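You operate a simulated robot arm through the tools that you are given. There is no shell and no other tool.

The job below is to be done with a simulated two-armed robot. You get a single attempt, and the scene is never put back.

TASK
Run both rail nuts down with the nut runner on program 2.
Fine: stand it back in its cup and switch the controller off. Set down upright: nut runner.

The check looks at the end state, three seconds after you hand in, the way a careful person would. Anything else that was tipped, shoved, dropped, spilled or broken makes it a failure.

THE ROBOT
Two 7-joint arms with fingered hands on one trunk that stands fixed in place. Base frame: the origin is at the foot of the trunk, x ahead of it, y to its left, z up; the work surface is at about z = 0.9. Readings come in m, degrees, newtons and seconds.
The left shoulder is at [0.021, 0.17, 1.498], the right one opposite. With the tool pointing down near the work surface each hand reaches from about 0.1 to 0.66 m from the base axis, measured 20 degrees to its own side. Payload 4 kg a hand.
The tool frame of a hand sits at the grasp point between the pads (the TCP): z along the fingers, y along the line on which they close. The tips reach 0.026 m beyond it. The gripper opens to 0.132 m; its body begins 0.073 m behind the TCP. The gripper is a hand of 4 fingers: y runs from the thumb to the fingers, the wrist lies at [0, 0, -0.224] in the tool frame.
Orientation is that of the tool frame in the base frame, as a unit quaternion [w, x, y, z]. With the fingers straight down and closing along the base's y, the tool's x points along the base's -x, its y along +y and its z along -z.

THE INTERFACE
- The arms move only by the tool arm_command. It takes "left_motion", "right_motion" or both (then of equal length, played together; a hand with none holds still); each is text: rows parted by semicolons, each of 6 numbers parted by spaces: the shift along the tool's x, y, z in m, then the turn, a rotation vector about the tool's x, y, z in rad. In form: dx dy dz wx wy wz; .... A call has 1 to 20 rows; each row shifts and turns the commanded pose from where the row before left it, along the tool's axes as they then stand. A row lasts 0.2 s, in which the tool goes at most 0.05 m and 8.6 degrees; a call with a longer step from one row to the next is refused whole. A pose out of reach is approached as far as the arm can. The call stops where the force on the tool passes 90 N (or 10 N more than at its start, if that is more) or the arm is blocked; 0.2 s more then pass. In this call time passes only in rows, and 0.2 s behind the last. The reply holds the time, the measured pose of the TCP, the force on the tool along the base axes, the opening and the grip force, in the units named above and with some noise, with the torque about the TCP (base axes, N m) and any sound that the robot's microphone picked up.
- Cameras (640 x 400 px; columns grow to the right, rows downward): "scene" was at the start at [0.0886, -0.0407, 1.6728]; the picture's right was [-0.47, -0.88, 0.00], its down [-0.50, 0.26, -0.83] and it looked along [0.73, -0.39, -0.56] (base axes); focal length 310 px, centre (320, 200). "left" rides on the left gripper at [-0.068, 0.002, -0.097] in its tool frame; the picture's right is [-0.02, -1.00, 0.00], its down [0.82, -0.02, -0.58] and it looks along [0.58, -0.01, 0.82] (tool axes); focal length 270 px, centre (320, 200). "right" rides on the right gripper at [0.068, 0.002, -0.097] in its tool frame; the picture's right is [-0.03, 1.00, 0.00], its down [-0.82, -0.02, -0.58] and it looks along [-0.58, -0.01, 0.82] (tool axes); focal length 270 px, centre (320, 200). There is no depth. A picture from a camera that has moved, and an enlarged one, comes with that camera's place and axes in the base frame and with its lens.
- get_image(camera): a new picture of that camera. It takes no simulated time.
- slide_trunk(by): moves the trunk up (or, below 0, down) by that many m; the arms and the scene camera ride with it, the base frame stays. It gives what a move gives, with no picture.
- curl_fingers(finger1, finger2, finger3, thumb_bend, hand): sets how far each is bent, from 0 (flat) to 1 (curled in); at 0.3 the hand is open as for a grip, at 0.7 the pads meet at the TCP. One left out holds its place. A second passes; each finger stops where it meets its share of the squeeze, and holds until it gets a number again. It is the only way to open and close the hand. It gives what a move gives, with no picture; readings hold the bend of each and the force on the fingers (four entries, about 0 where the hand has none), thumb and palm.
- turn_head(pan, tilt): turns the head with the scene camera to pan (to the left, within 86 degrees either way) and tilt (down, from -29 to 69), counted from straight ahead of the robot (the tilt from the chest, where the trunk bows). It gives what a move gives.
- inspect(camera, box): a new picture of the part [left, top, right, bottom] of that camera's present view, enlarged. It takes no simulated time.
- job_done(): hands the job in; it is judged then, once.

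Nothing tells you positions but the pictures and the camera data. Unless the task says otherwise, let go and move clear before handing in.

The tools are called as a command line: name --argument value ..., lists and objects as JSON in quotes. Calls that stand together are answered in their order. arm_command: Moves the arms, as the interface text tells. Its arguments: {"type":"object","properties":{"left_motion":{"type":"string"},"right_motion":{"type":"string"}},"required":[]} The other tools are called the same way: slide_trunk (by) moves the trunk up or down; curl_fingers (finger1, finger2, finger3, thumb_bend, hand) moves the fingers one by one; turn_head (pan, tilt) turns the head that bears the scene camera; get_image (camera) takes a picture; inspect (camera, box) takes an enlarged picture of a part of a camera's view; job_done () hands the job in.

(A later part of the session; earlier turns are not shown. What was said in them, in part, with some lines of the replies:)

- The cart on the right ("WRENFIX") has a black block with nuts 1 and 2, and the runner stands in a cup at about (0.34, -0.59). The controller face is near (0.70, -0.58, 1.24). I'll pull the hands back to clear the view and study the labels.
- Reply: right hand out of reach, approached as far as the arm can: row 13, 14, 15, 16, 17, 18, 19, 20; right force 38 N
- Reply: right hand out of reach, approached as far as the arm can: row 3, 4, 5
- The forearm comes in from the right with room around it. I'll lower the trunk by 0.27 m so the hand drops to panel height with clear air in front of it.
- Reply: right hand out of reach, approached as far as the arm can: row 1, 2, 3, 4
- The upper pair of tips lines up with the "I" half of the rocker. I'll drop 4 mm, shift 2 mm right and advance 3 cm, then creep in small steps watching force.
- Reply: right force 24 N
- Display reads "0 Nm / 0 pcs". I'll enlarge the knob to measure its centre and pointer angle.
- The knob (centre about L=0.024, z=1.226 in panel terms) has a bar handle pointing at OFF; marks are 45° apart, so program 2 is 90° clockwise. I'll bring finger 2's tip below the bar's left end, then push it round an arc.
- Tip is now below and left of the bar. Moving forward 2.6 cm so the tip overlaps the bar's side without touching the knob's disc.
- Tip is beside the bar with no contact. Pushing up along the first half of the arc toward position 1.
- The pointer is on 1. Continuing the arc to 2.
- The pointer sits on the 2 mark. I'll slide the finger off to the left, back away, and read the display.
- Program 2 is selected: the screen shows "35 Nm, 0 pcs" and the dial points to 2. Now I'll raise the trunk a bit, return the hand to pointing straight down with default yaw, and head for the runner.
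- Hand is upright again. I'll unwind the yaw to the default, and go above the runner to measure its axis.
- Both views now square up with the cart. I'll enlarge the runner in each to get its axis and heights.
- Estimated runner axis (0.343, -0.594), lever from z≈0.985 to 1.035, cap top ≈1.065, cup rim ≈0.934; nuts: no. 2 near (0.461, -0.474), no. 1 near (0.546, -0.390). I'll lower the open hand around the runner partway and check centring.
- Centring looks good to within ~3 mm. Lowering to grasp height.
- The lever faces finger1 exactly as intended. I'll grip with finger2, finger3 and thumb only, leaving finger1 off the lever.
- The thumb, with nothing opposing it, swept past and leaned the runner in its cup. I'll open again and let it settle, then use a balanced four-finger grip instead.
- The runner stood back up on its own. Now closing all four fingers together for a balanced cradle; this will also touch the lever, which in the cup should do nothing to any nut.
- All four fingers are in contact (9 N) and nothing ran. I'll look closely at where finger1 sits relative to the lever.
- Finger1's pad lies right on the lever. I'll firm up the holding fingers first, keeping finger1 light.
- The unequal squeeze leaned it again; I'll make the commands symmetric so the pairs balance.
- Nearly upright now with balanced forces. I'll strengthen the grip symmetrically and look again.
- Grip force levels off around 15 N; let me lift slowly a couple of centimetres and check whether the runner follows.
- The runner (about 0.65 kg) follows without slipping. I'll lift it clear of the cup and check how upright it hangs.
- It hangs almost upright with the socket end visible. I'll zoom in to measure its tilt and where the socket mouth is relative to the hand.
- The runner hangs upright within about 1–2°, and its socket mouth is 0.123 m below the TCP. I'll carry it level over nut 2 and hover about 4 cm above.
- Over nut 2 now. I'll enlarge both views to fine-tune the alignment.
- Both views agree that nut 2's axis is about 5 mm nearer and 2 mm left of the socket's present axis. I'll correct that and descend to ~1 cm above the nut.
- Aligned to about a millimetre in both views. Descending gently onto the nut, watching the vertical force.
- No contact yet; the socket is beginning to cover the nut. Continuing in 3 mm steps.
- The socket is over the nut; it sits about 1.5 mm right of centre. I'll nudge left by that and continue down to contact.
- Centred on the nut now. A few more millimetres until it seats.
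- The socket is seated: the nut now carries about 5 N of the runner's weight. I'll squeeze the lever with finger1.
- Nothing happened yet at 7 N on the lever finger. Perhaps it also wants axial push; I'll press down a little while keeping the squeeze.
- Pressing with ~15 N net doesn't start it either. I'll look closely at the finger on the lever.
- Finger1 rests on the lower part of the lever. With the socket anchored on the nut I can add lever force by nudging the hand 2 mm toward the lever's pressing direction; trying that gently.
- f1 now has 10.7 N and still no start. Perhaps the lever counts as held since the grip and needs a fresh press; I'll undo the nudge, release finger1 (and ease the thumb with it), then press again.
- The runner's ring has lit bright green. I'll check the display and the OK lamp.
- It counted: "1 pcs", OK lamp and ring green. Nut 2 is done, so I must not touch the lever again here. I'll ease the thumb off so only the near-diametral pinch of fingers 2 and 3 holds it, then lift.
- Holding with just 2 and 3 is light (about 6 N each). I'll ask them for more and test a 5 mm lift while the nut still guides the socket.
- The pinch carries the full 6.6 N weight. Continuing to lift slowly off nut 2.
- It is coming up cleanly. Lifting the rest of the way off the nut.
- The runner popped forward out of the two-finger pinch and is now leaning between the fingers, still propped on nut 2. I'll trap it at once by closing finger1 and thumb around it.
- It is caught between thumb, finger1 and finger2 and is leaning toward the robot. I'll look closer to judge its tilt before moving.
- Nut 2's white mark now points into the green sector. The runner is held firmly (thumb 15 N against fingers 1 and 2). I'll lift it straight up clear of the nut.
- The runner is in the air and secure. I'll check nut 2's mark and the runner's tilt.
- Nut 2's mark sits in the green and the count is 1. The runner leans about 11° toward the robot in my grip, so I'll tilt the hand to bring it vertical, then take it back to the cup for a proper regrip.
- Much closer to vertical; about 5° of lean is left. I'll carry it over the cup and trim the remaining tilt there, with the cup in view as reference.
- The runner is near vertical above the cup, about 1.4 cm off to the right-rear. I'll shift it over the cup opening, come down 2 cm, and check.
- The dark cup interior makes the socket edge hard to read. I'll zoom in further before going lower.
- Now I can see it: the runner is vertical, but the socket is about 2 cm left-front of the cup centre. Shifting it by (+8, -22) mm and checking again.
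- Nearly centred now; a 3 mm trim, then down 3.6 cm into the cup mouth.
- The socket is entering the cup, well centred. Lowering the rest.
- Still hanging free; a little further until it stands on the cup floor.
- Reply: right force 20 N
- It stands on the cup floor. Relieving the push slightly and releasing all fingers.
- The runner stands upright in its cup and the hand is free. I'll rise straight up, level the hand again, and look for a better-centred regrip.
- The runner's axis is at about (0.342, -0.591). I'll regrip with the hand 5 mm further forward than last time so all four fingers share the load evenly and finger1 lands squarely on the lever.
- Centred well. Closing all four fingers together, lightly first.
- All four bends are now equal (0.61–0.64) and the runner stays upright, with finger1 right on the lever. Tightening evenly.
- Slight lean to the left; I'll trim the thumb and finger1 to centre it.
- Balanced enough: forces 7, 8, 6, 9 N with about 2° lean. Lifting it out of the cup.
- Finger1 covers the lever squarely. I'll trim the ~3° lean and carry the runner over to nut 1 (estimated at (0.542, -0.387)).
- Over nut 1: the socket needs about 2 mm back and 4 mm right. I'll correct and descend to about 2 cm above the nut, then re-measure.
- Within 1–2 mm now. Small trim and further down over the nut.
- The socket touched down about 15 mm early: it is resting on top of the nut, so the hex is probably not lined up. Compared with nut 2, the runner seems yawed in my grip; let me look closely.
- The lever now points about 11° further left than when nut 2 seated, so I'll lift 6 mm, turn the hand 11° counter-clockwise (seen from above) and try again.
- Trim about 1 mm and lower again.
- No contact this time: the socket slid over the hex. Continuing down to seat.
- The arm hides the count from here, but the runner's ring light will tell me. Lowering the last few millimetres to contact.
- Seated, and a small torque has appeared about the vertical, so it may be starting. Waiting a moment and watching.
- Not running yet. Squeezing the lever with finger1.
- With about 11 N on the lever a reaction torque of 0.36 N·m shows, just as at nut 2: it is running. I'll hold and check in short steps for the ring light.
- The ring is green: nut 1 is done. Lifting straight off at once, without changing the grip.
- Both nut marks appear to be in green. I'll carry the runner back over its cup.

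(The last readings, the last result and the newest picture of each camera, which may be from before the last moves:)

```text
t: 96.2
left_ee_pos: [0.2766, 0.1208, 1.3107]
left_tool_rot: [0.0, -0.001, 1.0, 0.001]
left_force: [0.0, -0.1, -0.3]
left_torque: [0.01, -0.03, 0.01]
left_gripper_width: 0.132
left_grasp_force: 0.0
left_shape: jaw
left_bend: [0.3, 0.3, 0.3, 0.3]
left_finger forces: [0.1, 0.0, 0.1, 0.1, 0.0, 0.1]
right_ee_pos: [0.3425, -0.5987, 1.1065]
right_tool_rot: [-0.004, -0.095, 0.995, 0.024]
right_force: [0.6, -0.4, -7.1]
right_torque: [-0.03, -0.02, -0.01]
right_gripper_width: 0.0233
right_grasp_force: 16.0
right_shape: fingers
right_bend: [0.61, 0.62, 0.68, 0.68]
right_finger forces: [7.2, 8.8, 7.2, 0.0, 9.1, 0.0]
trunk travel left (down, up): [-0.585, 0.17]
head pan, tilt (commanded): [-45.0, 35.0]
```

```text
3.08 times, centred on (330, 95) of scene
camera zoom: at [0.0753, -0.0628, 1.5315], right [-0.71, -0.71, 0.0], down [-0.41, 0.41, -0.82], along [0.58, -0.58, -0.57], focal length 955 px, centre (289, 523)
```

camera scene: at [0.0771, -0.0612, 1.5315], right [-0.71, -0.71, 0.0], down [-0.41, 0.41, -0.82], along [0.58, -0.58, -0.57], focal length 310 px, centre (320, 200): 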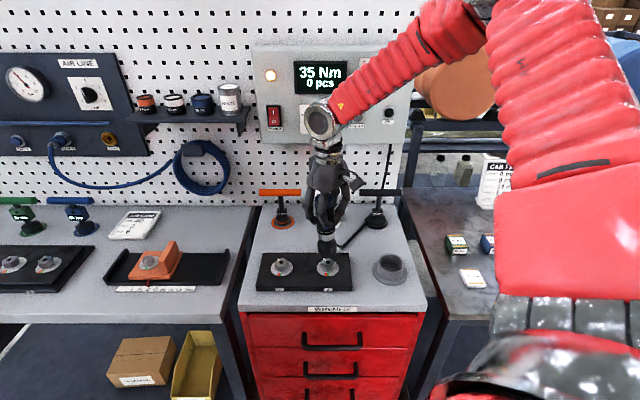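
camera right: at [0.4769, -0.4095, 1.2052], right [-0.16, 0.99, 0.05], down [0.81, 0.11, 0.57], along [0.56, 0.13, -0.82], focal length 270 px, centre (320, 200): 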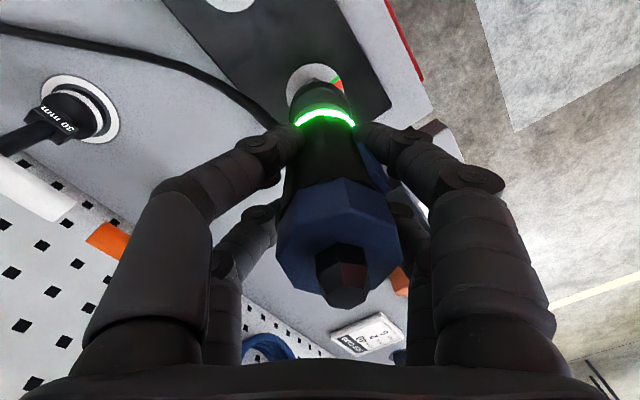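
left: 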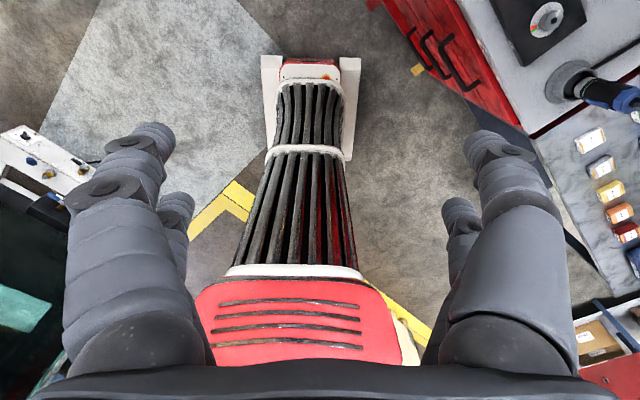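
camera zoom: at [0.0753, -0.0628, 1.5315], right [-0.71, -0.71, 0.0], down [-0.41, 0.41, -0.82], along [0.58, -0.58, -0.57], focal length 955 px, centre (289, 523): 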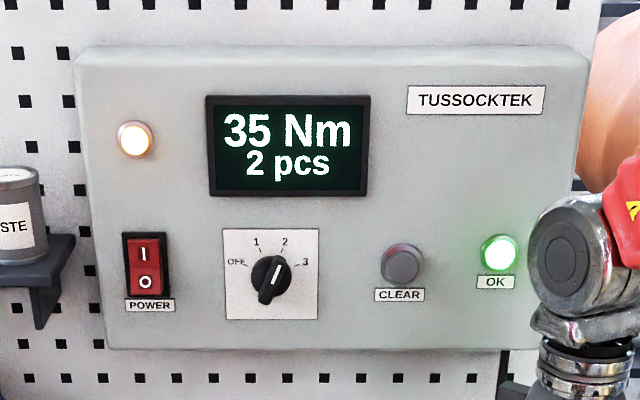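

The controller reads 2 pcs with OK lit, and both marks are in the green sector. Lowering toward the cup with a small trim, then re-checking just above the rim.

arm_command --right_motion "-0.0022 0.0006 0 0 0 0; 0 -0.0006 0.0117 0 0 0; 0 -0.0006 0.0117 0 0 0; 0 -0.0005 0.0096 0 0 0"

inspect --camera "scene" --box '[365, 205, 420, 280]'

inspect --camera "right" --box '[240, 30, 400, 150]'

```text
t: 97.2
left_ee_pos: [0.2773, 0.1212, 1.3097]
left_tool_rot: [0.001, 0.0, 1.0, 0.0]
left_force: [0.5, 0.0, -0.2]
left_torque: [0.01, 0.0, -0.02]
left_gripper_width: 0.132
left_grasp_force: 0.0
left_shape: jaw
left_bend: [0.3, 0.3, 0.3, 0.3]
left_finger forces: [0.0, 0.0, 0.1, 0.0, 0.0, 0.0]
right_ee_pos: [0.3475, -0.5994, 1.075]
right_tool_rot: [-0.003, -0.095, 0.995, 0.024]
right_force: [1.3, 0.9, -7.2]
right_torque: [-0.05, -0.02, -0.03]
right_gripper_width: 0.0234
right_grasp_force: 15.6
right_shape: fingers
right_bend: [0.61, 0.62, 0.68, 0.68]
right_finger forces: [7.1, 8.9, 7.1, 0.1, 9.1, 0.0]
trunk travel left (down, up): [-0.585, 0.17]
head pan, tilt (commanded): [-45.0, 35.0]
```

```text
5.33 times, centred on (392, 242) of scene
camera zoom: at [0.0761, -0.0626, 1.5315], right [-0.71, -0.71, 0.0], down [-0.41, 0.41, -0.82], along [0.58, -0.58, -0.57], focal length 1655 px, centre (-67, -27)
```

zoom: 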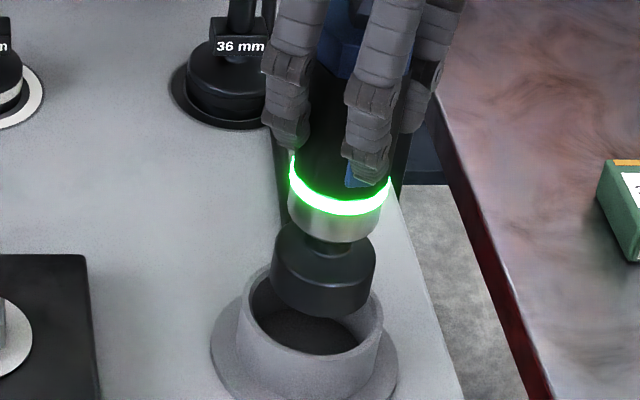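

```text
3.33 times, centred on (320, 90) of right
camera zoom: at [0.28, -0.6154, 1.1721], right [-0.16, 0.99, 0.05], down [0.81, 0.11, 0.57], along [0.56, 0.13, -0.82], focal length 901 px, centre (320, 567)
```

zoom: 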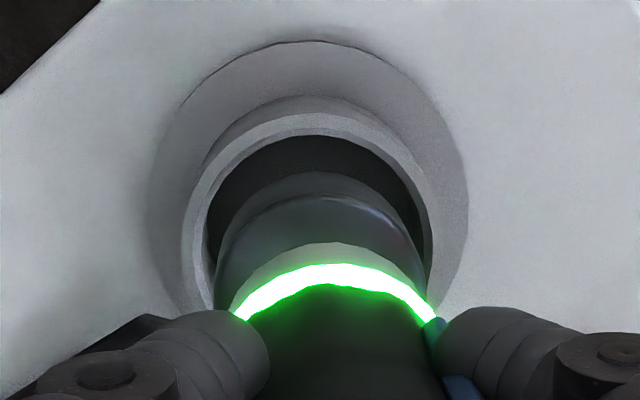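

Within a couple of millimetres in both views. I'll trim 1.5 mm and enter the cup slowly while watching for contact.

arm_command --right_motion "0.0014 0.0008 0 0 0 0; 0 -0.0003 0.006 0 0 0; 0 -0.0003 0.006 0 0 0; 0 -0.0003 0.006 0 0 0; 0 -0.0003 0.006 0 0 0"

inspect --camera "scene" --box '[365, 205, 420, 280]'

inspect --camera "right" --box '[240, 30, 400, 150]'

```text
t: 98.4
left_ee_pos: [0.2778, 0.1208, 1.3106]
left_tool_rot: [-0.001, -0.001, 1.0, 0.0]
left_force: [-0.1, 0.4, 0.6]
left_torque: [0.01, 0.01, -0.03]
left_gripper_width: 0.1319
left_grasp_force: 0.0
left_shape: jaw
left_bend: [0.3, 0.3, 0.3, 0.3]
left_finger forces: [0.0, 0.0, 0.0, 0.0, 0.0, 0.0]
right_ee_pos: [0.3441, -0.5975, 1.0502]
right_tool_rot: [-0.004, -0.094, 0.995, 0.023]
right_force: [-0.3, 0.8, -6.9]
right_torque: [-0.01, -0.01, -0.01]
right_gripper_width: 0.0233
right_grasp_force: 15.7
right_shape: fingers
right_bend: [0.61, 0.62, 0.68, 0.68]
right_finger forces: [7.2, 8.8, 7.1, 0.0, 9.1, 0.0]
trunk travel left (down, up): [-0.585, 0.17]
head pan, tilt (commanded): [-45.0, 35.0]
```

```text
5.33 times, centred on (392, 242) of scene
camera zoom: at [0.0762, -0.0624, 1.5315], right [-0.71, -0.71, 0.0], down [-0.41, 0.41, -0.82], along [0.58, -0.58, -0.57], focal length 1655 px, centre (-67, -27)
```

zoom: 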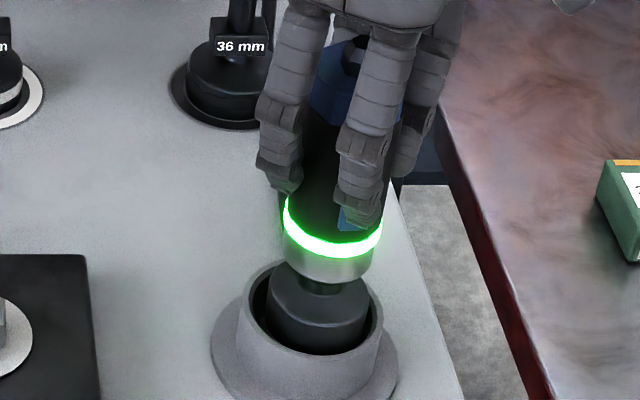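

```text
3.33 times, centred on (320, 90) of right
camera zoom: at [0.2785, -0.6133, 1.1483], right [-0.16, 0.99, 0.05], down [0.81, 0.11, 0.57], along [0.56, 0.13, -0.82], focal length 901 px, centre (320, 567)
```

zoom: 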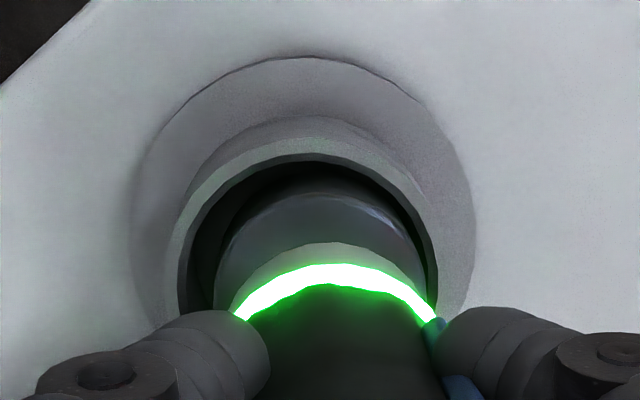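

The socket is inside the cup mouth with no contact. Continuing down.

arm_command --right_motion "0.0002 -0.0013 0.006 0 0 0; 0 -0.0003 0.006 0 0 0; 0 -0.0003 0.006 0 0 0; 0 -0.0002 0.004 0 0 0"

```text
t: 99.4
left_ee_pos: [0.2773, 0.1207, 1.3114]
left_tool_rot: [-0.001, -0.001, 1.0, 0.001]
left_force: [1.0, -1.3, 0.0]
left_torque: [0.02, 0.01, -0.01]
left_gripper_width: 0.1319
left_grasp_force: 0.1
left_shape: jaw
left_bend: [0.3, 0.3, 0.3, 0.3]
left_finger forces: [0.1, 0.0, 0.0, 0.1, 0.1, 0.0]
right_ee_pos: [0.3439, -0.5984, 1.0279]
right_tool_rot: [-0.003, -0.095, 0.995, 0.023]
right_force: [-0.1, -0.2, -6.8]
right_torque: [-0.03, 0.0, 0.01]
right_gripper_width: 0.0231
right_grasp_force: 16.4
right_shape: fingers
right_bend: [0.61, 0.62, 0.68, 0.68]
right_finger forces: [7.3, 8.8, 7.1, 0.0, 9.0, 0.0]
trunk travel left (down, up): [-0.585, 0.17]
head pan, tilt (commanded): [-45.0, 35.0]
```

arm_command --right_motion "0 -0.0001 0.002 0 0 0; 0 -0.0001 0.002 0 0 0"

```text
t: 100.0
left_ee_pos: [0.2773, 0.1218, 1.3088]
left_tool_rot: [0.0, 0.0, 1.0, 0.0]
left_force: [-0.1, -0.4, 0.6]
left_torque: [-0.02, 0.03, -0.01]
left_gripper_width: 0.1319
left_grasp_force: 0.1
left_shape: jaw
left_bend: [0.3, 0.3, 0.3, 0.3]
left_finger forces: [0.0, 0.0, 0.0, 0.1, 0.0, 0.0]
right_ee_pos: [0.3439, -0.5984, 1.0257]
right_tool_rot: [-0.003, -0.094, 0.995, 0.023]
right_force: [0.2, 0.6, -6.5]
right_torque: [-0.02, 0.01, 0.01]
right_gripper_width: 0.023
right_grasp_force: 16.5
right_shape: fingers
right_bend: [0.61, 0.62, 0.68, 0.68]
right_finger forces: [7.2, 8.8, 7.2, 0.0, 9.1, 0.0]
trunk travel left (down, up): [-0.585, 0.17]
head pan, tilt (commanded): [-45.0, 35.0]
```

The runner is nearly at the cup floor and still hanging. Two more small steps down.

arm_command --right_motion "0 -0.0001 0.002 0 0 0; 0 -0.0001 0.0015 0 0 0"

inspect --camera "scene" --box '[355, 185, 425, 285]'

```text
t: 100.6
left_ee_pos: [0.2766, 0.1216, 1.3107]
left_tool_rot: [0.001, -0.001, 1.0, -0.001]
left_force: [-0.7, 0.1, 0.6]
left_torque: [0.01, 0.0, -0.01]
left_gripper_width: 0.1317
left_grasp_force: 0.1
left_shape: jaw
left_bend: [0.3, 0.3, 0.3, 0.3]
left_finger forces: [0.0, 0.1, 0.1, 0.1, 0.0, 0.0]
right_ee_pos: [0.3451, -0.5989, 1.0227]
right_tool_rot: [-0.002, -0.095, 0.995, 0.022]
right_force: [-2.9, -2.6, 9.8]
right_torque: [0.0, 0.08, 0.06]
right_gripper_width: 0.0229
right_grasp_force: 18.4
right_shape: fingers
right_bend: [0.62, 0.63, 0.68, 0.68]
right_finger forces: [9.0, 8.9, 7.7, 0.0, 11.7, 0.1]
trunk travel left (down, up): [-0.585, 0.17]
head pan, tilt (commanded): [-45.0, 35.0]
```

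```text
4.00 times, centred on (390, 235) of scene
camera zoom: at [0.0744, -0.0612, 1.5318], right [-0.71, -0.71, 0.0], down [-0.41, 0.41, -0.82], along [0.58, -0.58, -0.57], focal length 1241 px, centre (40, 60)
```

zoom: 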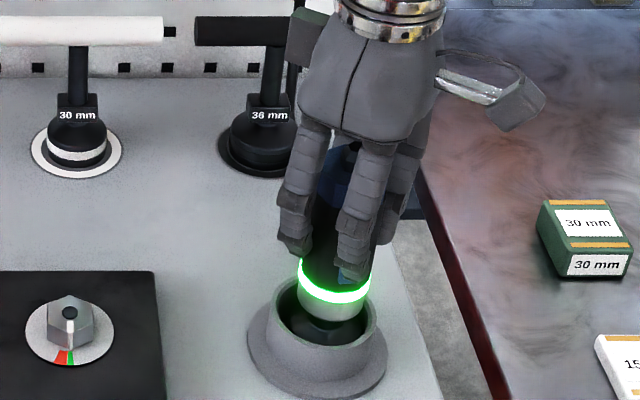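

Standing on the cup floor. Releasing all fingers and checking that it stays upright.

curl_fingers --hand "right" --finger1 0.3 --finger2 0.3 --finger3 0.3 --thumb_bend 0.3

get_image --camera "right"

inspect --camera "scene" --box '[355, 185, 425, 285]'

```text
t: 101.6
left_ee_pos: [0.2761, 0.1219, 1.31]
left_tool_rot: [0.001, -0.001, 1.0, -0.001]
left_force: [-0.6, 0.8, -0.1]
left_torque: [0.01, 0.01, 0.03]
left_gripper_width: 0.132
left_grasp_force: 0.0
left_shape: jaw
left_bend: [0.3, 0.3, 0.3, 0.3]
left_finger forces: [0.0, 0.1, 0.0, 0.0, 0.0, 0.0]
right_ee_pos: [0.3449, -0.5979, 1.0224]
right_tool_rot: [-0.003, -0.095, 0.995, 0.023]
right_force: [-0.3, -0.2, -0.3]
right_torque: [0.0, 0.02, 0.01]
right_gripper_width: 0.1325
right_grasp_force: 0.2
right_shape: fingers
right_bend: [0.3, 0.3, 0.3, 0.3]
right_finger forces: [0.0, 0.1, 0.1, 0.0, 0.0, 0.0]
trunk travel left (down, up): [-0.585, 0.17]
head pan, tilt (commanded): [-45.0, 35.0]
```

```text
taken
camera right: at [0.2783, -0.6142, 1.1191], right [-0.16, 0.99, 0.05], down [0.81, 0.11, 0.57], along [0.56, 0.13, -0.82], focal length 270 px, centre (320, 200)
```

right: 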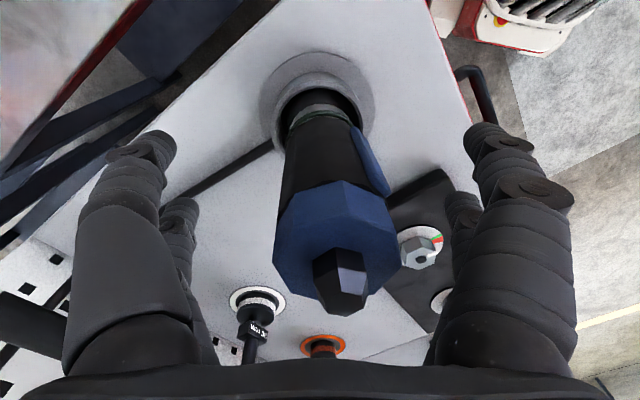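

```text
4.00 times, centred on (390, 235) of scene
camera zoom: at [0.0753, -0.0616, 1.5316], right [-0.71, -0.71, 0.0], down [-0.41, 0.41, -0.82], along [0.58, -0.58, -0.57], focal length 1241 px, centre (40, 60)
```

zoom: 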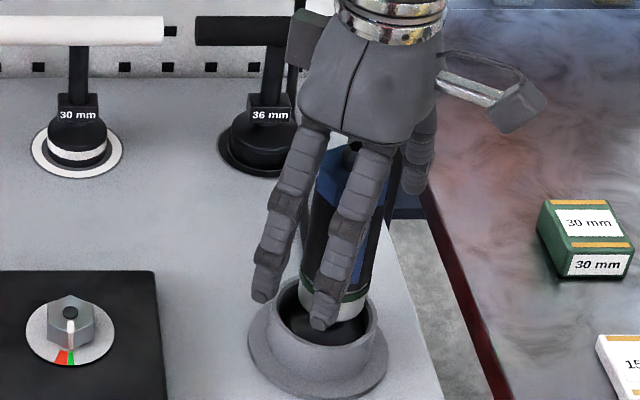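

The runner stands upright on its own in the cup. Rising straight up and clear of it.

arm_command --right_motion "0.0001 0.001 -0.02 0 0 0; 0.0001 0.0015 -0.03 0 0 0; 0.0001 0.0019 -0.04 0 0 0; 0.0001 0.0019 -0.04 0 0 0"

get_image --camera "scene"

inspect --camera "scene" --box '[240, 195, 430, 295]'

```text
t: 102.6
left_ee_pos: [0.2776, 0.1228, 1.3118]
left_tool_rot: [0.0, -0.001, 1.0, -0.001]
left_force: [-0.4, -1.1, -0.9]
left_torque: [-0.01, 0.01, 0.01]
left_gripper_width: 0.1318
left_grasp_force: 0.0
left_shape: jaw
left_bend: [0.3, 0.3, 0.3, 0.3]
left_finger forces: [0.1, 0.0, 0.0, 0.0, 0.0, 0.1]
right_ee_pos: [0.3468, -0.5995, 1.1533]
right_tool_rot: [-0.004, -0.095, 0.995, 0.023]
right_force: [0.1, 0.6, -0.5]
right_torque: [-0.01, -0.01, -0.04]
right_gripper_width: 0.1328
right_grasp_force: 0.0
right_shape: fingers
right_bend: [0.3, 0.3, 0.3, 0.3]
right_finger forces: [0.1, 0.0, 0.0, 0.0, 0.0, 0.0]
trunk travel left (down, up): [-0.585, 0.17]
head pan, tilt (commanded): [-45.0, 35.0]
```

```text
taken
camera scene: at [0.0748, -0.0611, 1.5316], right [-0.71, -0.71, 0.0], down [-0.41, 0.41, -0.82], along [0.58, -0.58, -0.57], focal length 310 px, centre (320, 200)
```

scene: 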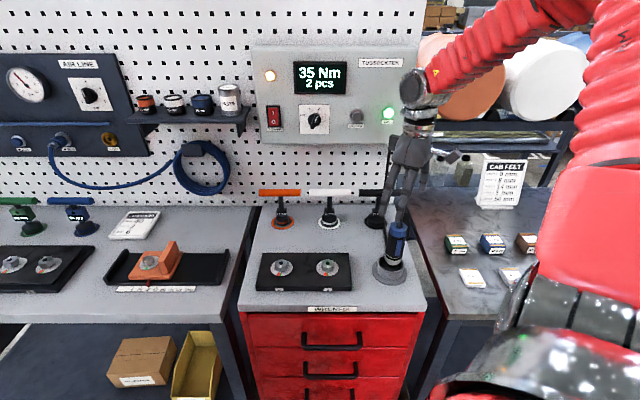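

```text
3.37 times, centred on (335, 245) of scene
camera zoom: at [0.0748, -0.0611, 1.5316], right [-0.71, -0.71, 0.0], down [-0.41, 0.41, -0.82], along [0.58, -0.58, -0.57], focal length 1045 px, centre (270, 48)
```

zoom: 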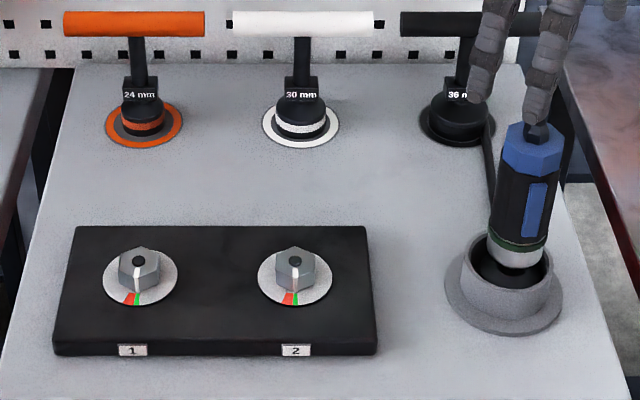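

Everything is in place: runner upright in the cup, both nuts in green. Now the hand goes back up toward the panel to switch the controller off.

arm_command --right_motion "0.0002 0.0021 -0.0434 0 0 0; 0.0002 0.0021 -0.0434 0 0 0; 0.0002 0.0021 -0.0434 0 0 0; 0.0002 0.0021 -0.0434 0 0 0; 0.0002 0.0021 -0.0434 0 0 0; -0.0378 0.0145 0.0006 0 0 0; -0.0378 0.0145 0.0006 0 0 0; -0.0378 0.0145 0.0006 0 0 0; -0.0378 0.0145 0.0006 0 0 0; -0.0378 0.0145 0.0006 0 0 0; 0 0 0 0.006 -0.0034 0.1394; 0 0 0 0.006 -0.0034 0.1394; 0 0 0 0.006 -0.0034 0.1394; 0 0 0 0.006 -0.0034 0.1394; 0 0 0 0.006 -0.0034 0.1394; 0 0 0 0.006 -0.0034 0.1394; 0 0 0 0.006 -0.0034 0.1394"

```text
t: 106.2
left_ee_pos: [0.2786, 0.1211, 1.3102]
left_tool_rot: [0.0, 0.0, 1.0, -0.001]
left_force: [0.5, -0.3, -0.9]
left_torque: [0.0, 0.01, 0.01]
left_gripper_width: 0.1317
left_grasp_force: 0.1
left_shape: jaw
left_bend: [0.3, 0.3, 0.3, 0.3]
left_finger forces: [0.0, 0.0, 0.0, 0.0, 0.0, 0.0]
right_ee_pos: [0.5164, -0.4921, 1.3694]
right_tool_rot: [-0.002, 0.384, 0.923, -0.001]
right_force: [-0.2, -0.2, -0.5]
right_torque: [0.0, 0.0, 0.01]
right_gripper_width: 0.1326
right_grasp_force: 0.1
right_shape: fingers
right_bend: [0.3, 0.3, 0.3, 0.3]
right_finger forces: [0.0, 0.0, 0.0, 0.1, 0.1, 0.0]
trunk travel left (down, up): [-0.585, 0.17]
head pan, tilt (commanded): [-45.0, 35.0]
```

Pitching the hand up to face the panel, same way as before.

arm_command --right_motion "-0.029 0 0 0 -0.126 0; 0 0 0 0 -0.126 0; 0 0 0 0 -0.126 0; 0 0 0 0 -0.126 0; 0 0 0 0 -0.126 0; 0 0 0 0 -0.126 0; 0 0 0 0 -0.126 0; 0 0 0 0 -0.126 0; 0 0 0 0 -0.126 0"

get_image --camera "right"

```text
t: 108.2
left_ee_pos: [0.2781, 0.1217, 1.3104]
left_tool_rot: [0.0, -0.001, 1.0, -0.001]
left_force: [0.1, -0.3, 0.4]
left_torque: [-0.01, -0.01, 0.02]
left_gripper_width: 0.1318
left_grasp_force: 0.1
left_shape: jaw
left_bend: [0.3, 0.3, 0.3, 0.3]
left_finger forces: [0.0, 0.1, 0.0, 0.1, 0.1, 0.0]
right_ee_pos: [0.5745, -0.5813, 1.4916]
right_tool_rot: [0.483, 0.32, 0.789, -0.203]
right_force: [0.1, -0.1, 0.4]
right_torque: [-0.01, 0.02, 0.01]
right_gripper_width: 0.1327
right_grasp_force: 0.0
right_shape: fingers
right_bend: [0.3, 0.3, 0.3, 0.3]
right_finger forces: [0.1, 0.0, 0.0, 0.0, 0.1, 0.0]
right hand out of reach, approached as far as the arm can: row 7, 8, 9
trunk travel left (down, up): [-0.585, 0.17]
head pan, tilt (commanded): [-45.0, 35.0]
```

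```text
taken
camera right: at [0.4907, -0.4995, 1.4732], right [0.71, 0.7, 0.01], down [-0.11, 0.1, 0.99], along [0.7, -0.7, 0.15], focal length 270 px, centre (320, 200)
```

right: 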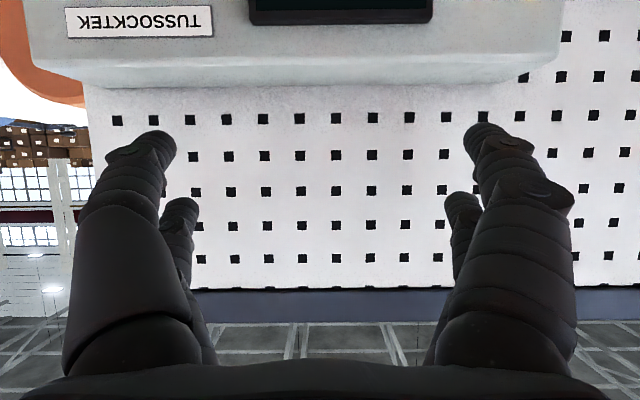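

It ended a bit higher (z=1.49) but clear of everything. I'll lower the trunk to the height I used before and then bring the hand down in front of the panel.

slide_trunk --by -0.13

get_image --camera "right"

get_image --camera "scene"

```text
t: 109.8
left_ee_pos: [0.2766, 0.1222, 1.1817]
left_tool_rot: [-0.001, -0.001, 1.0, -0.002]
left_force: [0.4, -0.9, 0.5]
left_torque: [0.02, -0.01, -0.01]
left_gripper_width: 0.1317
left_grasp_force: 0.0
left_shape: jaw
left_bend: [0.3, 0.3, 0.3, 0.3]
left_finger forces: [0.1, 0.0, 0.0, 0.0, 0.1, 0.1]
right_ee_pos: [0.5718, -0.5822, 1.3612]
right_tool_rot: [0.495, 0.324, 0.779, -0.206]
right_force: [-1.2, -0.6, -0.2]
right_torque: [-0.01, -0.03, -0.02]
right_gripper_width: 0.1328
right_grasp_force: 0.0
right_shape: fingers
right_bend: [0.3, 0.3, 0.3, 0.3]
right_finger forces: [0.0, 0.0, 0.1, 0.0, 0.0, 0.0]
trunk travel left (down, up): [-0.455, 0.3]
head pan, tilt (commanded): [-45.0, 35.0]
```

```text
taken
camera right: at [0.4915, -0.4989, 1.3402], right [0.72, 0.7, 0.02], down [-0.14, 0.11, 0.98], along [0.68, -0.71, 0.18], focal length 270 px, centre (320, 200)
```

right: 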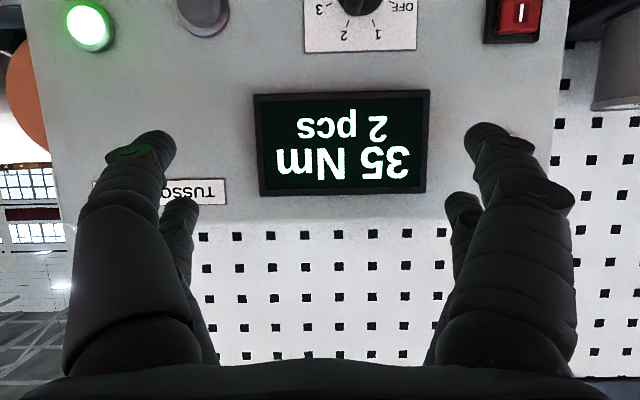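

```text
taken
camera scene: at [0.0885, -0.062, 1.4011], right [-0.71, -0.71, 0.0], down [-0.41, 0.41, -0.82], along [0.58, -0.58, -0.57], focal length 310 px, centre (320, 200)
```

scene: 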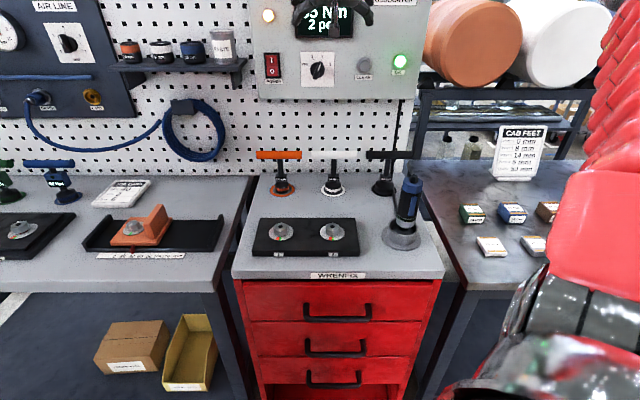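

The count shows 2 pcs. I'll close the fingers into a compact pointer and move to about 5 cm in front of the rocker's lower "O" half.

curl_fingers --hand "right" --finger1 0.7 --finger2 0.7 --finger3 0.7 --thumb_bend 0.7

arm_command --right_motion "0.0214 0.0238 0.01175 0 0 0; 0.0214 0.0238 0.01175 0 0 0; 0.0214 0.0238 0.01175 0 0 0; 0.0214 0.0238 0.01175 0 0 0; 0.0214 0.0238 0.01175 0 0 0; 0.0214 0.0238 0.01175 0 0 0"

get_image --camera "right"

```text
t: 110.8
left_ee_pos: [0.2762, 0.1213, 1.1801]
left_tool_rot: [0.0, -0.001, 1.0, 0.0]
left_force: [0.3, -0.4, -0.1]
left_torque: [0.0, 0.01, 0.0]
left_gripper_width: 0.1318
left_grasp_force: 0.0
left_shape: jaw
left_bend: [0.3, 0.3, 0.3, 0.3]
left_finger forces: [0.0, 0.0, 0.1, 0.1, 0.0, 0.1]
right_ee_pos: [0.5734, -0.5818, 1.3605]
right_tool_rot: [0.496, 0.323, 0.779, -0.206]
right_force: [0.5, 0.1, -0.7]
right_torque: [-0.01, -0.02, 0.01]
right_gripper_width: 0.0015
right_grasp_force: 0.0
right_shape: fingers
right_bend: [0.7, 0.7, 0.7, 0.7]
right_finger forces: [0.0, 0.0, 0.0, 0.1, 0.1, 0.0]
trunk travel left (down, up): [-0.455, 0.3]
head pan, tilt (commanded): [-45.0, 35.0]
```

```text
t: 112.2
left_ee_pos: [0.2781, 0.1222, 1.1801]
left_tool_rot: [0.0, -0.001, 1.0, -0.001]
left_force: [0.3, 0.5, -0.9]
left_torque: [-0.04, -0.01, 0.02]
left_gripper_width: 0.1317
left_grasp_force: 0.0
left_shape: jaw
left_bend: [0.3, 0.3, 0.3, 0.3]
left_finger forces: [0.1, 0.1, 0.0, 0.0, 0.0, 0.0]
right_ee_pos: [0.6859, -0.4963, 1.2282]
right_tool_rot: [0.493, 0.322, 0.781, -0.207]
right_force: [1.0, 0.6, 0.2]
right_torque: [-0.05, 0.0, 0.0]
right_gripper_width: 0.0018
right_grasp_force: 0.0
right_shape: fingers
right_bend: [0.7, 0.7, 0.7, 0.7]
right_finger forces: [0.1, 0.0, 0.0, 0.0, 0.1, 0.0]
right hand out of reach, approached as far as the arm can: row 6
trunk travel left (down, up): [-0.455, 0.3]
head pan, tilt (commanded): [-45.0, 35.0]
```

```text
taken
camera right: at [0.6041, -0.4134, 1.2087], right [0.71, 0.7, 0.02], down [-0.13, 0.11, 0.99], along [0.69, -0.71, 0.17], focal length 270 px, centre (320, 200)
```

right: 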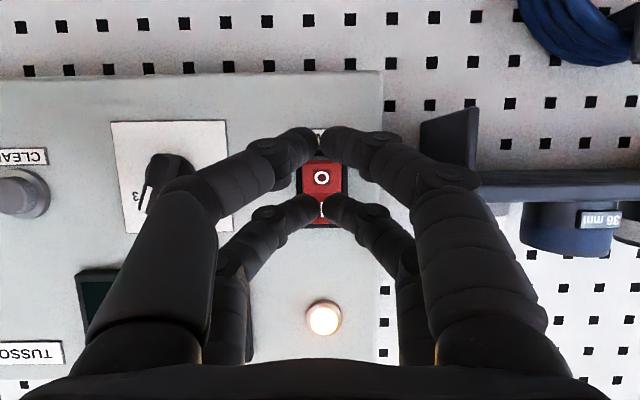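

The tips are level with the rocker's centre; I need about 16 mm lower for the "O" half. A small trunk move does that without upsetting the arm.

slide_trunk --by -0.016

get_image --camera "right"

```text
t: 112.8
left_ee_pos: [0.2766, 0.1228, 1.1646]
left_tool_rot: [0.001, -0.001, 1.0, -0.001]
left_force: [-0.7, 0.5, -0.5]
left_torque: [-0.02, -0.02, 0.03]
left_gripper_width: 0.1318
left_grasp_force: 0.1
left_shape: jaw
left_bend: [0.3, 0.3, 0.3, 0.3]
left_finger forces: [0.0, 0.0, 0.1, 0.0, 0.0, 0.1]
right_ee_pos: [0.6827, -0.4965, 1.2146]
right_tool_rot: [0.495, 0.323, 0.78, -0.206]
right_force: [-0.3, -0.8, 0.2]
right_torque: [0.01, 0.0, -0.01]
right_gripper_width: 0.0017
right_grasp_force: 0.1
right_shape: fingers
right_bend: [0.7, 0.7, 0.7, 0.7]
right_finger forces: [0.0, 0.0, 0.0, 0.1, 0.0, 0.0]
trunk travel left (down, up): [-0.439, 0.316]
head pan, tilt (commanded): [-45.0, 35.0]
```

```text
taken
camera right: at [0.6012, -0.4142, 1.1944], right [0.72, 0.7, 0.02], down [-0.14, 0.11, 0.98], along [0.69, -0.71, 0.18], focal length 270 px, centre (320, 200)
```

right: 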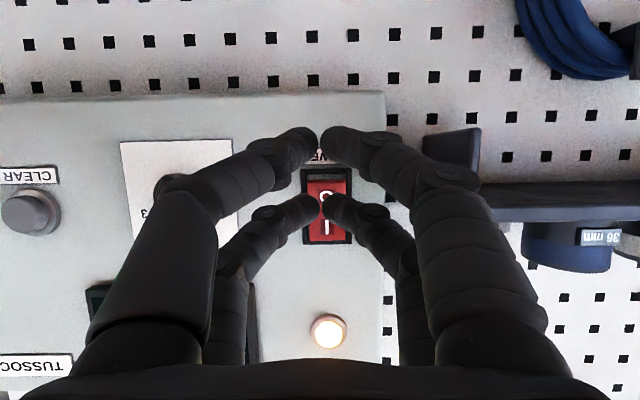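

Tips are now lined up on "O". Advancing 3 cm, then creeping.

arm_command --right_motion "-0.0042 0.0007 0.009 0 0 0; -0.0042 0.0007 0.009 0 0 0; -0.0042 0.0006 0.009 0 0 0"

get_image --camera "right"

```text
t: 113.6
left_ee_pos: [0.2774, 0.1217, 1.1642]
left_tool_rot: [0.0, -0.001, 1.0, -0.001]
left_force: [-0.2, 0.4, -0.2]
left_torque: [0.01, 0.01, -0.01]
left_gripper_width: 0.1318
left_grasp_force: 0.1
left_shape: jaw
left_bend: [0.3, 0.3, 0.3, 0.3]
left_finger forces: [0.0, 0.0, 0.0, 0.1, 0.1, 0.0]
right_ee_pos: [0.705, -0.5173, 1.2132]
right_tool_rot: [0.495, 0.323, 0.78, -0.206]
right_force: [-0.2, -0.1, -0.1]
right_torque: [0.0, 0.03, 0.03]
right_gripper_width: 0.0014
right_grasp_force: 0.1
right_shape: fingers
right_bend: [0.7, 0.7, 0.7, 0.7]
right_finger forces: [0.0, 0.1, 0.0, 0.0, 0.0, 0.0]
trunk travel left (down, up): [-0.439, 0.316]
head pan, tilt (commanded): [-45.0, 35.0]
```

```text
taken
camera right: at [0.6249, -0.4347, 1.1929], right [0.72, 0.7, 0.02], down [-0.14, 0.11, 0.98], along [0.69, -0.71, 0.17], focal length 270 px, centre (320, 200)
```

right: 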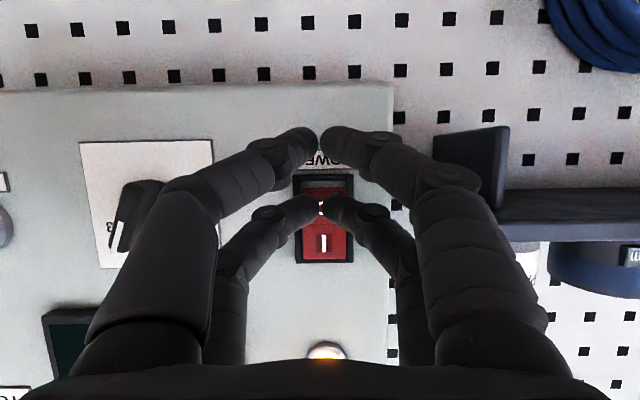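

Slightly lower by 4 mm for leverage, then forward in small steps.

arm_command --right_motion "0.0036 0 0.0017 0 0 0; -0.0017 0 0.0036 0 0 0; -0.0017 0 0.0036 0 0 0; -0.0008 0 0.0018 0 0 0"

inspect --camera "right" --box '[260, 130, 400, 370]'

```text
t: 114.6
left_ee_pos: [0.2774, 0.1211, 1.1644]
left_tool_rot: [0.0, -0.002, 1.0, -0.001]
left_force: [-0.1, 0.2, 1.0]
left_torque: [0.0, 0.05, -0.01]
left_gripper_width: 0.1319
left_grasp_force: 0.0
left_shape: jaw
left_bend: [0.3, 0.3, 0.3, 0.3]
left_finger forces: [0.1, 0.1, 0.0, 0.1, 0.0, 0.0]
right_ee_pos: [0.7124, -0.5245, 1.2094]
right_tool_rot: [0.494, 0.324, 0.78, -0.206]
right_force: [0.1, 0.4, -0.3]
right_torque: [-0.01, 0.03, -0.01]
right_gripper_width: 0.0015
right_grasp_force: 0.1
right_shape: fingers
right_bend: [0.7, 0.7, 0.7, 0.7]
right_finger forces: [0.0, 0.0, 0.0, 0.0, 0.0, 0.1]
trunk travel left (down, up): [-0.439, 0.316]
head pan, tilt (commanded): [-45.0, 35.0]
```

```text
1.67 times, centred on (330, 250) of right
camera zoom: at [0.6316, -0.4403, 1.1897], right [0.72, 0.7, 0.02], down [-0.14, 0.11, 0.98], along [0.69, -0.71, 0.18], focal length 450 px, centre (303, 117)
```

zoom: 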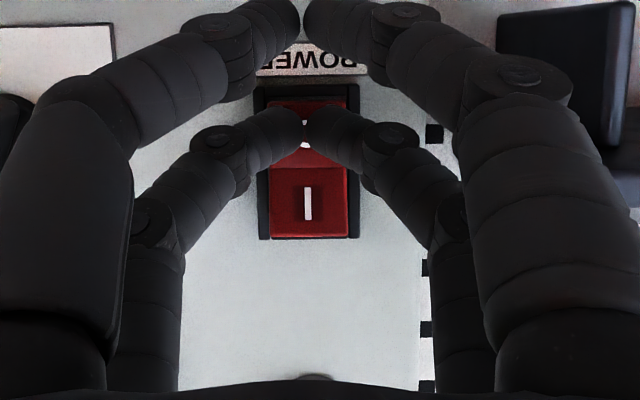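

Right on the "O". Pressing in.

arm_command --right_motion "-0.0013 0 0.0027 0 0 0; -0.0013 0 0.0027 0 0 0"

inspect --camera "right" --box '[260, 130, 400, 370]'

```text
t: 115.2
left_ee_pos: [0.2752, 0.1237, 1.1638]
left_tool_rot: [0.001, -0.001, 1.0, -0.001]
left_force: [0.3, 0.8, 0.4]
left_torque: [-0.03, -0.01, -0.01]
left_gripper_width: 0.132
left_grasp_force: 0.0
left_shape: jaw
left_bend: [0.3, 0.3, 0.3, 0.3]
left_finger forces: [0.1, 0.1, 0.0, 0.0, 0.0, 0.1]
right_ee_pos: [0.7156, -0.5239, 1.2098]
right_tool_rot: [0.494, 0.321, 0.781, -0.206]
right_force: [-20.2, 17.8, -7.5]
right_torque: [-0.04, -0.1, -0.14]
right_gripper_width: 0.0015
right_grasp_force: 13.5
right_shape: fingers
right_bend: [0.7, 0.71, 0.71, 0.7]
right_finger forces: [0.0, 10.6, 16.3, 0.0, 0.0, 0.0]
trunk travel left (down, up): [-0.439, 0.316]
head pan, tilt (commanded): [-45.0, 35.0]
```

```text
1.67 times, centred on (330, 250) of right
camera zoom: at [0.6331, -0.4414, 1.1898], right [0.71, 0.7, 0.02], down [-0.14, 0.11, 0.98], along [0.69, -0.7, 0.17], focal length 450 px, centre (303, 117)
```

zoom: 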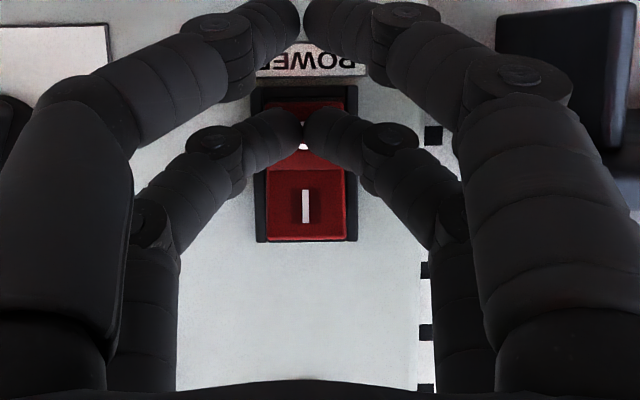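

27 N on the rocker. I'll look at the lamp and display.

turn_head --pan -45 --tilt 15

get_image --camera "scene"

```text
t: 116.0
left_ee_pos: [0.275, 0.1239, 1.1656]
left_tool_rot: [0.001, -0.001, 1.0, -0.003]
left_force: [0.3, -0.3, -0.9]
left_torque: [-0.01, 0.01, -0.05]
left_gripper_width: 0.1319
left_grasp_force: 0.1
left_shape: jaw
left_bend: [0.3, 0.3, 0.3, 0.3]
left_finger forces: [0.1, 0.0, 0.1, 0.0, 0.0, 0.0]
right_ee_pos: [0.715, -0.525, 1.2122]
right_tool_rot: [0.496, 0.322, 0.779, -0.206]
right_force: [-19.6, 19.7, -9.3]
right_torque: [0.06, 0.04, -0.05]
right_gripper_width: 0.0014
right_grasp_force: 15.2
right_shape: fingers
right_bend: [0.7, 0.72, 0.72, 0.7]
right_finger forces: [0.0, 15.1, 16.0, 0.0, 0.0, 0.0]
trunk travel left (down, up): [-0.439, 0.316]
head pan, tilt (commanded): [-45.0, 15.0]
```

```text
taken
camera scene: at [0.0929, -0.063, 1.417], right [-0.71, -0.71, 0.0], down [-0.18, 0.18, -0.97], along [0.68, -0.68, -0.26], focal length 310 px, centre (320, 200)
```

scene: 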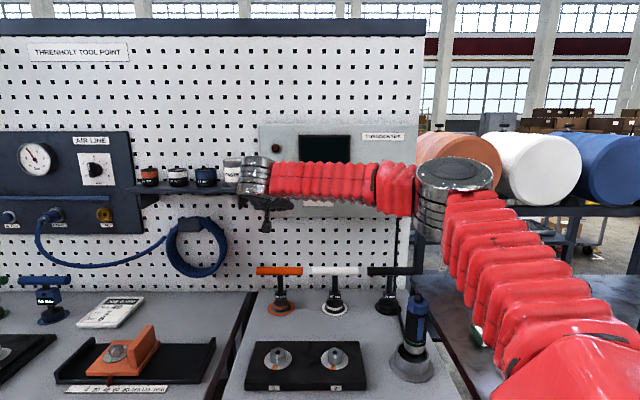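

The lamp and screen are dark: the controller is off. Backing straight away from the panel.

arm_command --right_motion "0.0042 0 -0.009 0 0 0; 0.0085 0 -0.0181 0 0 0; 0.0127 0 -0.0271 0 0 0; 0.0148 0 -0.0317 0 0 0; 0.0148 0 -0.0317 0 0 0"

get_image --camera "right"

get_image --camera "scene"

```text
t: 117.2
left_ee_pos: [0.2769, 0.1217, 1.1643]
left_tool_rot: [0.0, -0.001, 1.0, 0.0]
left_force: [0.7, 0.8, -0.6]
left_torque: [-0.01, 0.02, -0.05]
left_gripper_width: 0.1319
left_grasp_force: 0.0
left_shape: jaw
left_bend: [0.3, 0.3, 0.3, 0.3]
left_finger forces: [0.0, 0.1, 0.0, 0.1, 0.1, 0.0]
right_ee_pos: [0.6282, -0.4559, 1.2429]
right_tool_rot: [0.494, 0.321, 0.781, -0.207]
right_force: [-0.1, -0.3, -0.1]
right_torque: [-0.02, 0.02, 0.02]
right_gripper_width: 0.0014
right_grasp_force: 0.1
right_shape: fingers
right_bend: [0.7, 0.7, 0.7, 0.7]
right_finger forces: [0.0, 0.1, 0.0, 0.0, 0.0, 0.0]
right hand out of reach, approached as far as the arm can: row 3, 4, 5
trunk travel left (down, up): [-0.439, 0.316]
head pan, tilt (commanded): [-45.0, 15.0]
```

```text
taken
camera right: at [0.5457, -0.373, 1.2239], right [0.71, 0.7, 0.02], down [-0.13, 0.11, 0.98], along [0.69, -0.71, 0.17], focal length 270 px, centre (320, 200)
```

right: 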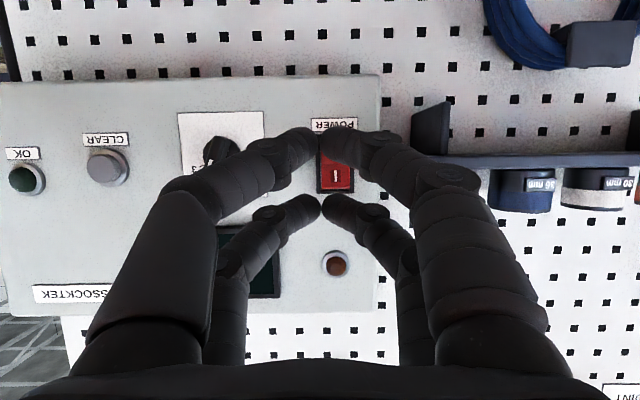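

```text
taken
camera scene: at [0.095, -0.0653, 1.4169], right [-0.71, -0.71, 0.0], down [-0.18, 0.18, -0.97], along [0.68, -0.68, -0.26], focal length 310 px, centre (320, 200)
```

scene: 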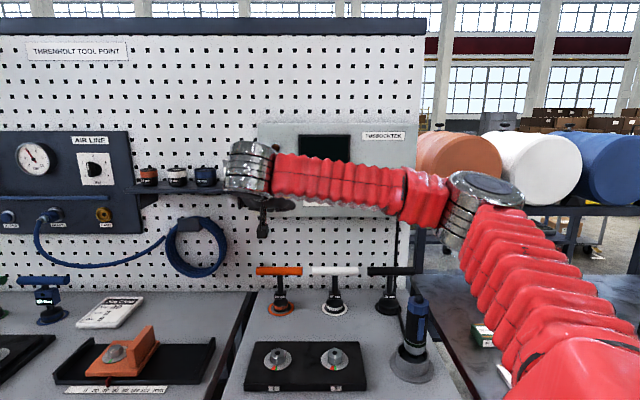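

Controller confirmed off (lamp, OK and screen dark). I'll raise the trunk back to its starting height to bring the arm clear, then inspect everything once more.

slide_trunk --by 0.286

turn_head --pan -35 --tilt 34

get_image --camera "scene"

inspect --camera "scene" --box '[260, 190, 460, 350]'

```text
t: 120.1
left_ee_pos: [0.2769, 0.1222, 1.4506]
left_tool_rot: [0.0, 0.0, 1.0, -0.001]
left_force: [-0.8, 0.1, -0.2]
left_torque: [-0.02, 0.0, -0.01]
left_gripper_width: 0.132
left_grasp_force: 0.1
left_shape: jaw
left_bend: [0.3, 0.3, 0.3, 0.3]
left_finger forces: [0.1, 0.1, 0.1, 0.1, 0.0, 0.0]
right_ee_pos: [0.6181, -0.4573, 1.5547]
right_tool_rot: [0.508, 0.325, 0.772, -0.2]
right_force: [-0.5, 0.1, -0.1]
right_torque: [0.0, 0.0, 0.03]
right_gripper_width: 0.0016
right_grasp_force: 0.0
right_shape: fingers
right_bend: [0.7, 0.7, 0.7, 0.7]
right_finger forces: [0.1, 0.1, 0.0, 0.1, 0.0, 0.0]
trunk travel left (down, up): [-0.725, 0.03]
head pan, tilt (commanded): [-45.0, 15.0]
```

```text
t: 120.9
left_ee_pos: [0.278, 0.1218, 1.4512]
left_tool_rot: [-0.001, -0.001, 1.0, -0.001]
left_force: [0.0, 0.3, 0.0]
left_torque: [-0.04, -0.02, 0.0]
left_gripper_width: 0.1319
left_grasp_force: 0.1
left_shape: jaw
left_bend: [0.3, 0.3, 0.3, 0.3]
left_finger forces: [0.1, 0.1, 0.1, 0.0, 0.0, 0.0]
right_ee_pos: [0.618, -0.4567, 1.5549]
right_tool_rot: [0.509, 0.325, 0.772, -0.2]
right_force: [0.7, 0.2, 0.0]
right_torque: [0.03, -0.02, 0.02]
right_gripper_width: 0.0015
right_grasp_force: 0.0
right_shape: fingers
right_bend: [0.7, 0.7, 0.7, 0.7]
right_finger forces: [0.0, 0.0, 0.1, 0.0, 0.0, 0.0]
trunk travel left (down, up): [-0.725, 0.03]
head pan, tilt (commanded): [-35.0, 34.0]
```

```text
taken
camera scene: at [0.083, -0.0502, 1.6732], right [-0.57, -0.82, 0.0], down [-0.46, 0.32, -0.83], along [0.68, -0.48, -0.56], focal length 310 px, centre (320, 200)
```

scene: 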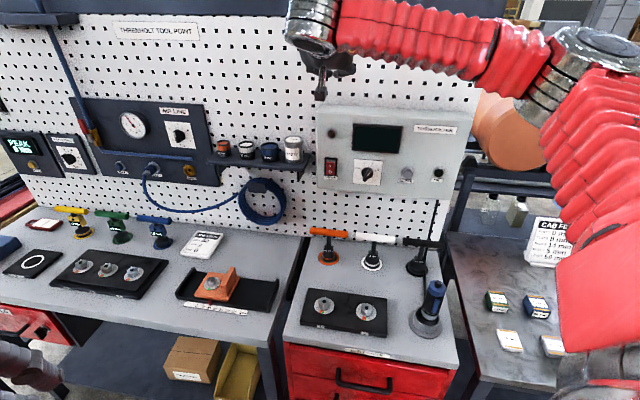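

```text
2.50 times, centred on (360, 270) of scene
camera zoom: at [0.083, -0.0502, 1.6732], right [-0.57, -0.82, 0.0], down [-0.46, 0.32, -0.83], along [0.68, -0.48, -0.56], focal length 776 px, centre (220, 25)
```

zoom: 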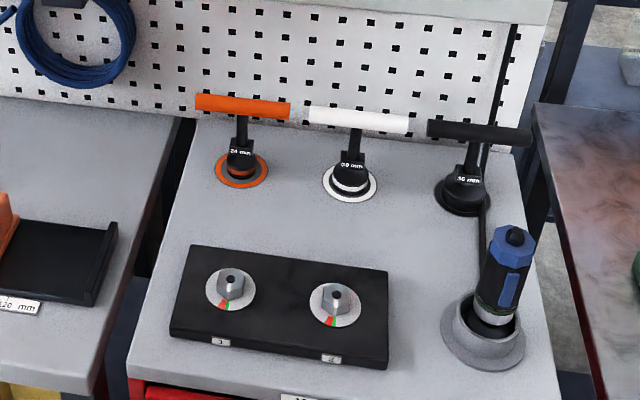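

All is in order from above. One last close look at the panel and the nuts.

inspect --camera "scene" --box '[310, 95, 470, 210]'

inspect --camera "scene" --box '[295, 275, 405, 345]'

inspect --camera "scene" --box '[395, 265, 465, 345]'

get_image --camera "left"

```text
3.48 times, centred on (390, 152) of scene
camera zoom: at [0.083, -0.0502, 1.6732], right [-0.57, -0.82, 0.0], down [-0.46, 0.32, -0.83], along [0.68, -0.48, -0.56], focal length 1079 px, centre (76, 365)
```

zoom: 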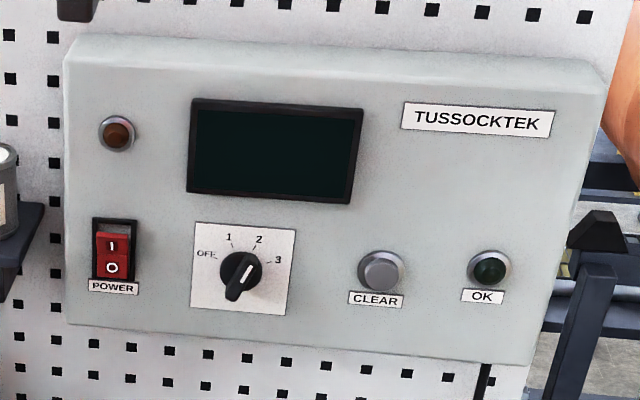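

```text
5.71 times, centred on (350, 310) of scene
camera zoom: at [0.083, -0.0502, 1.6732], right [-0.57, -0.82, 0.0], down [-0.46, 0.32, -0.83], along [0.68, -0.48, -0.56], focal length 1773 px, centre (149, -429)
```

zoom: 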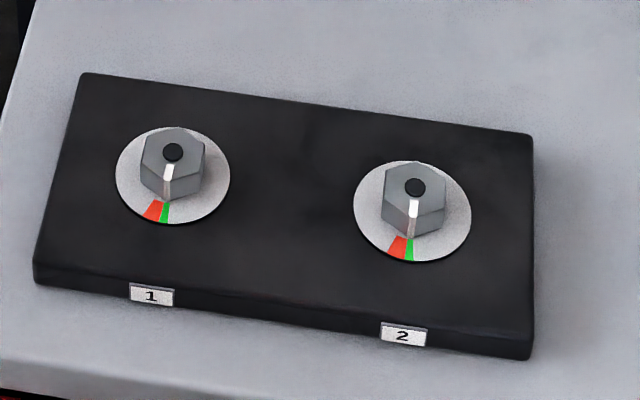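

```text
5.00 times, centred on (430, 305) of scene
camera zoom: at [0.083, -0.0502, 1.6732], right [-0.57, -0.82, 0.0], down [-0.46, 0.32, -0.83], along [0.68, -0.48, -0.56], focal length 1551 px, centre (-230, -325)
```

zoom: 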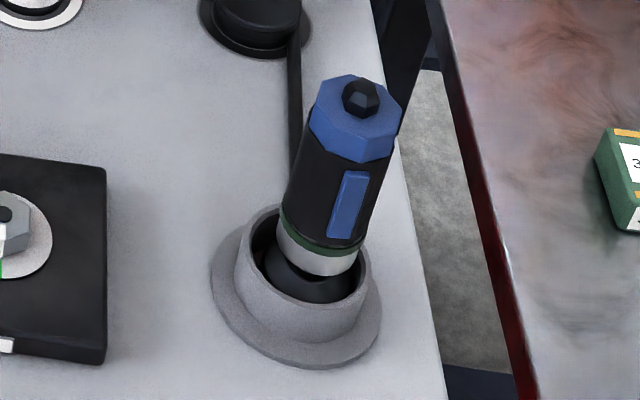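

```text
taken
camera left: at [0.3464, 0.1233, 1.547], right [0.03, -1.0, 0.0], down [-0.82, -0.02, 0.58], along [-0.58, -0.02, -0.82], focal length 270 px, centre (320, 200)
```

left: 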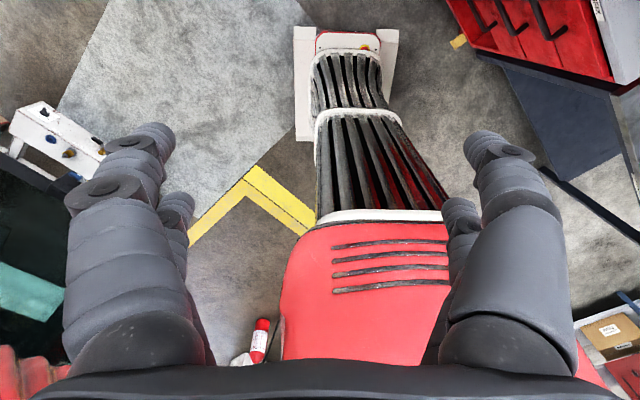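

Both rail nuts are run down with their marks in green. The runner stands upright in its cup, and the controller is off with its screen and lamps dark. The hands are clear and nothing else has moved, so I'm handing in.

job_done

```text
The job is handed in.
```

I ran both rail nuts down on program 2 and handed the job in. The controller counted 2 pieces at 35 Nm with the OK lamp lit, and both nut marks sit in the green sector.

- **Nut runner:** it stands upright in its cup. After nut 2 it slipped out of the fingers and leaned against the nut. I caught it, put it back in the cup, and regripped before doing nut 1.
- **Controller:** it is switched off at the POWER rocker, and the screen and lamps are dark. I left the program dial on 2.
- **Early contact:** near the start the right hand drifted and its fingertips pressed the pegboard with about 35 N. I saw no damage or movement from it.

In the last pictures both hands were clear and nothing else on the cart or bench had moved.
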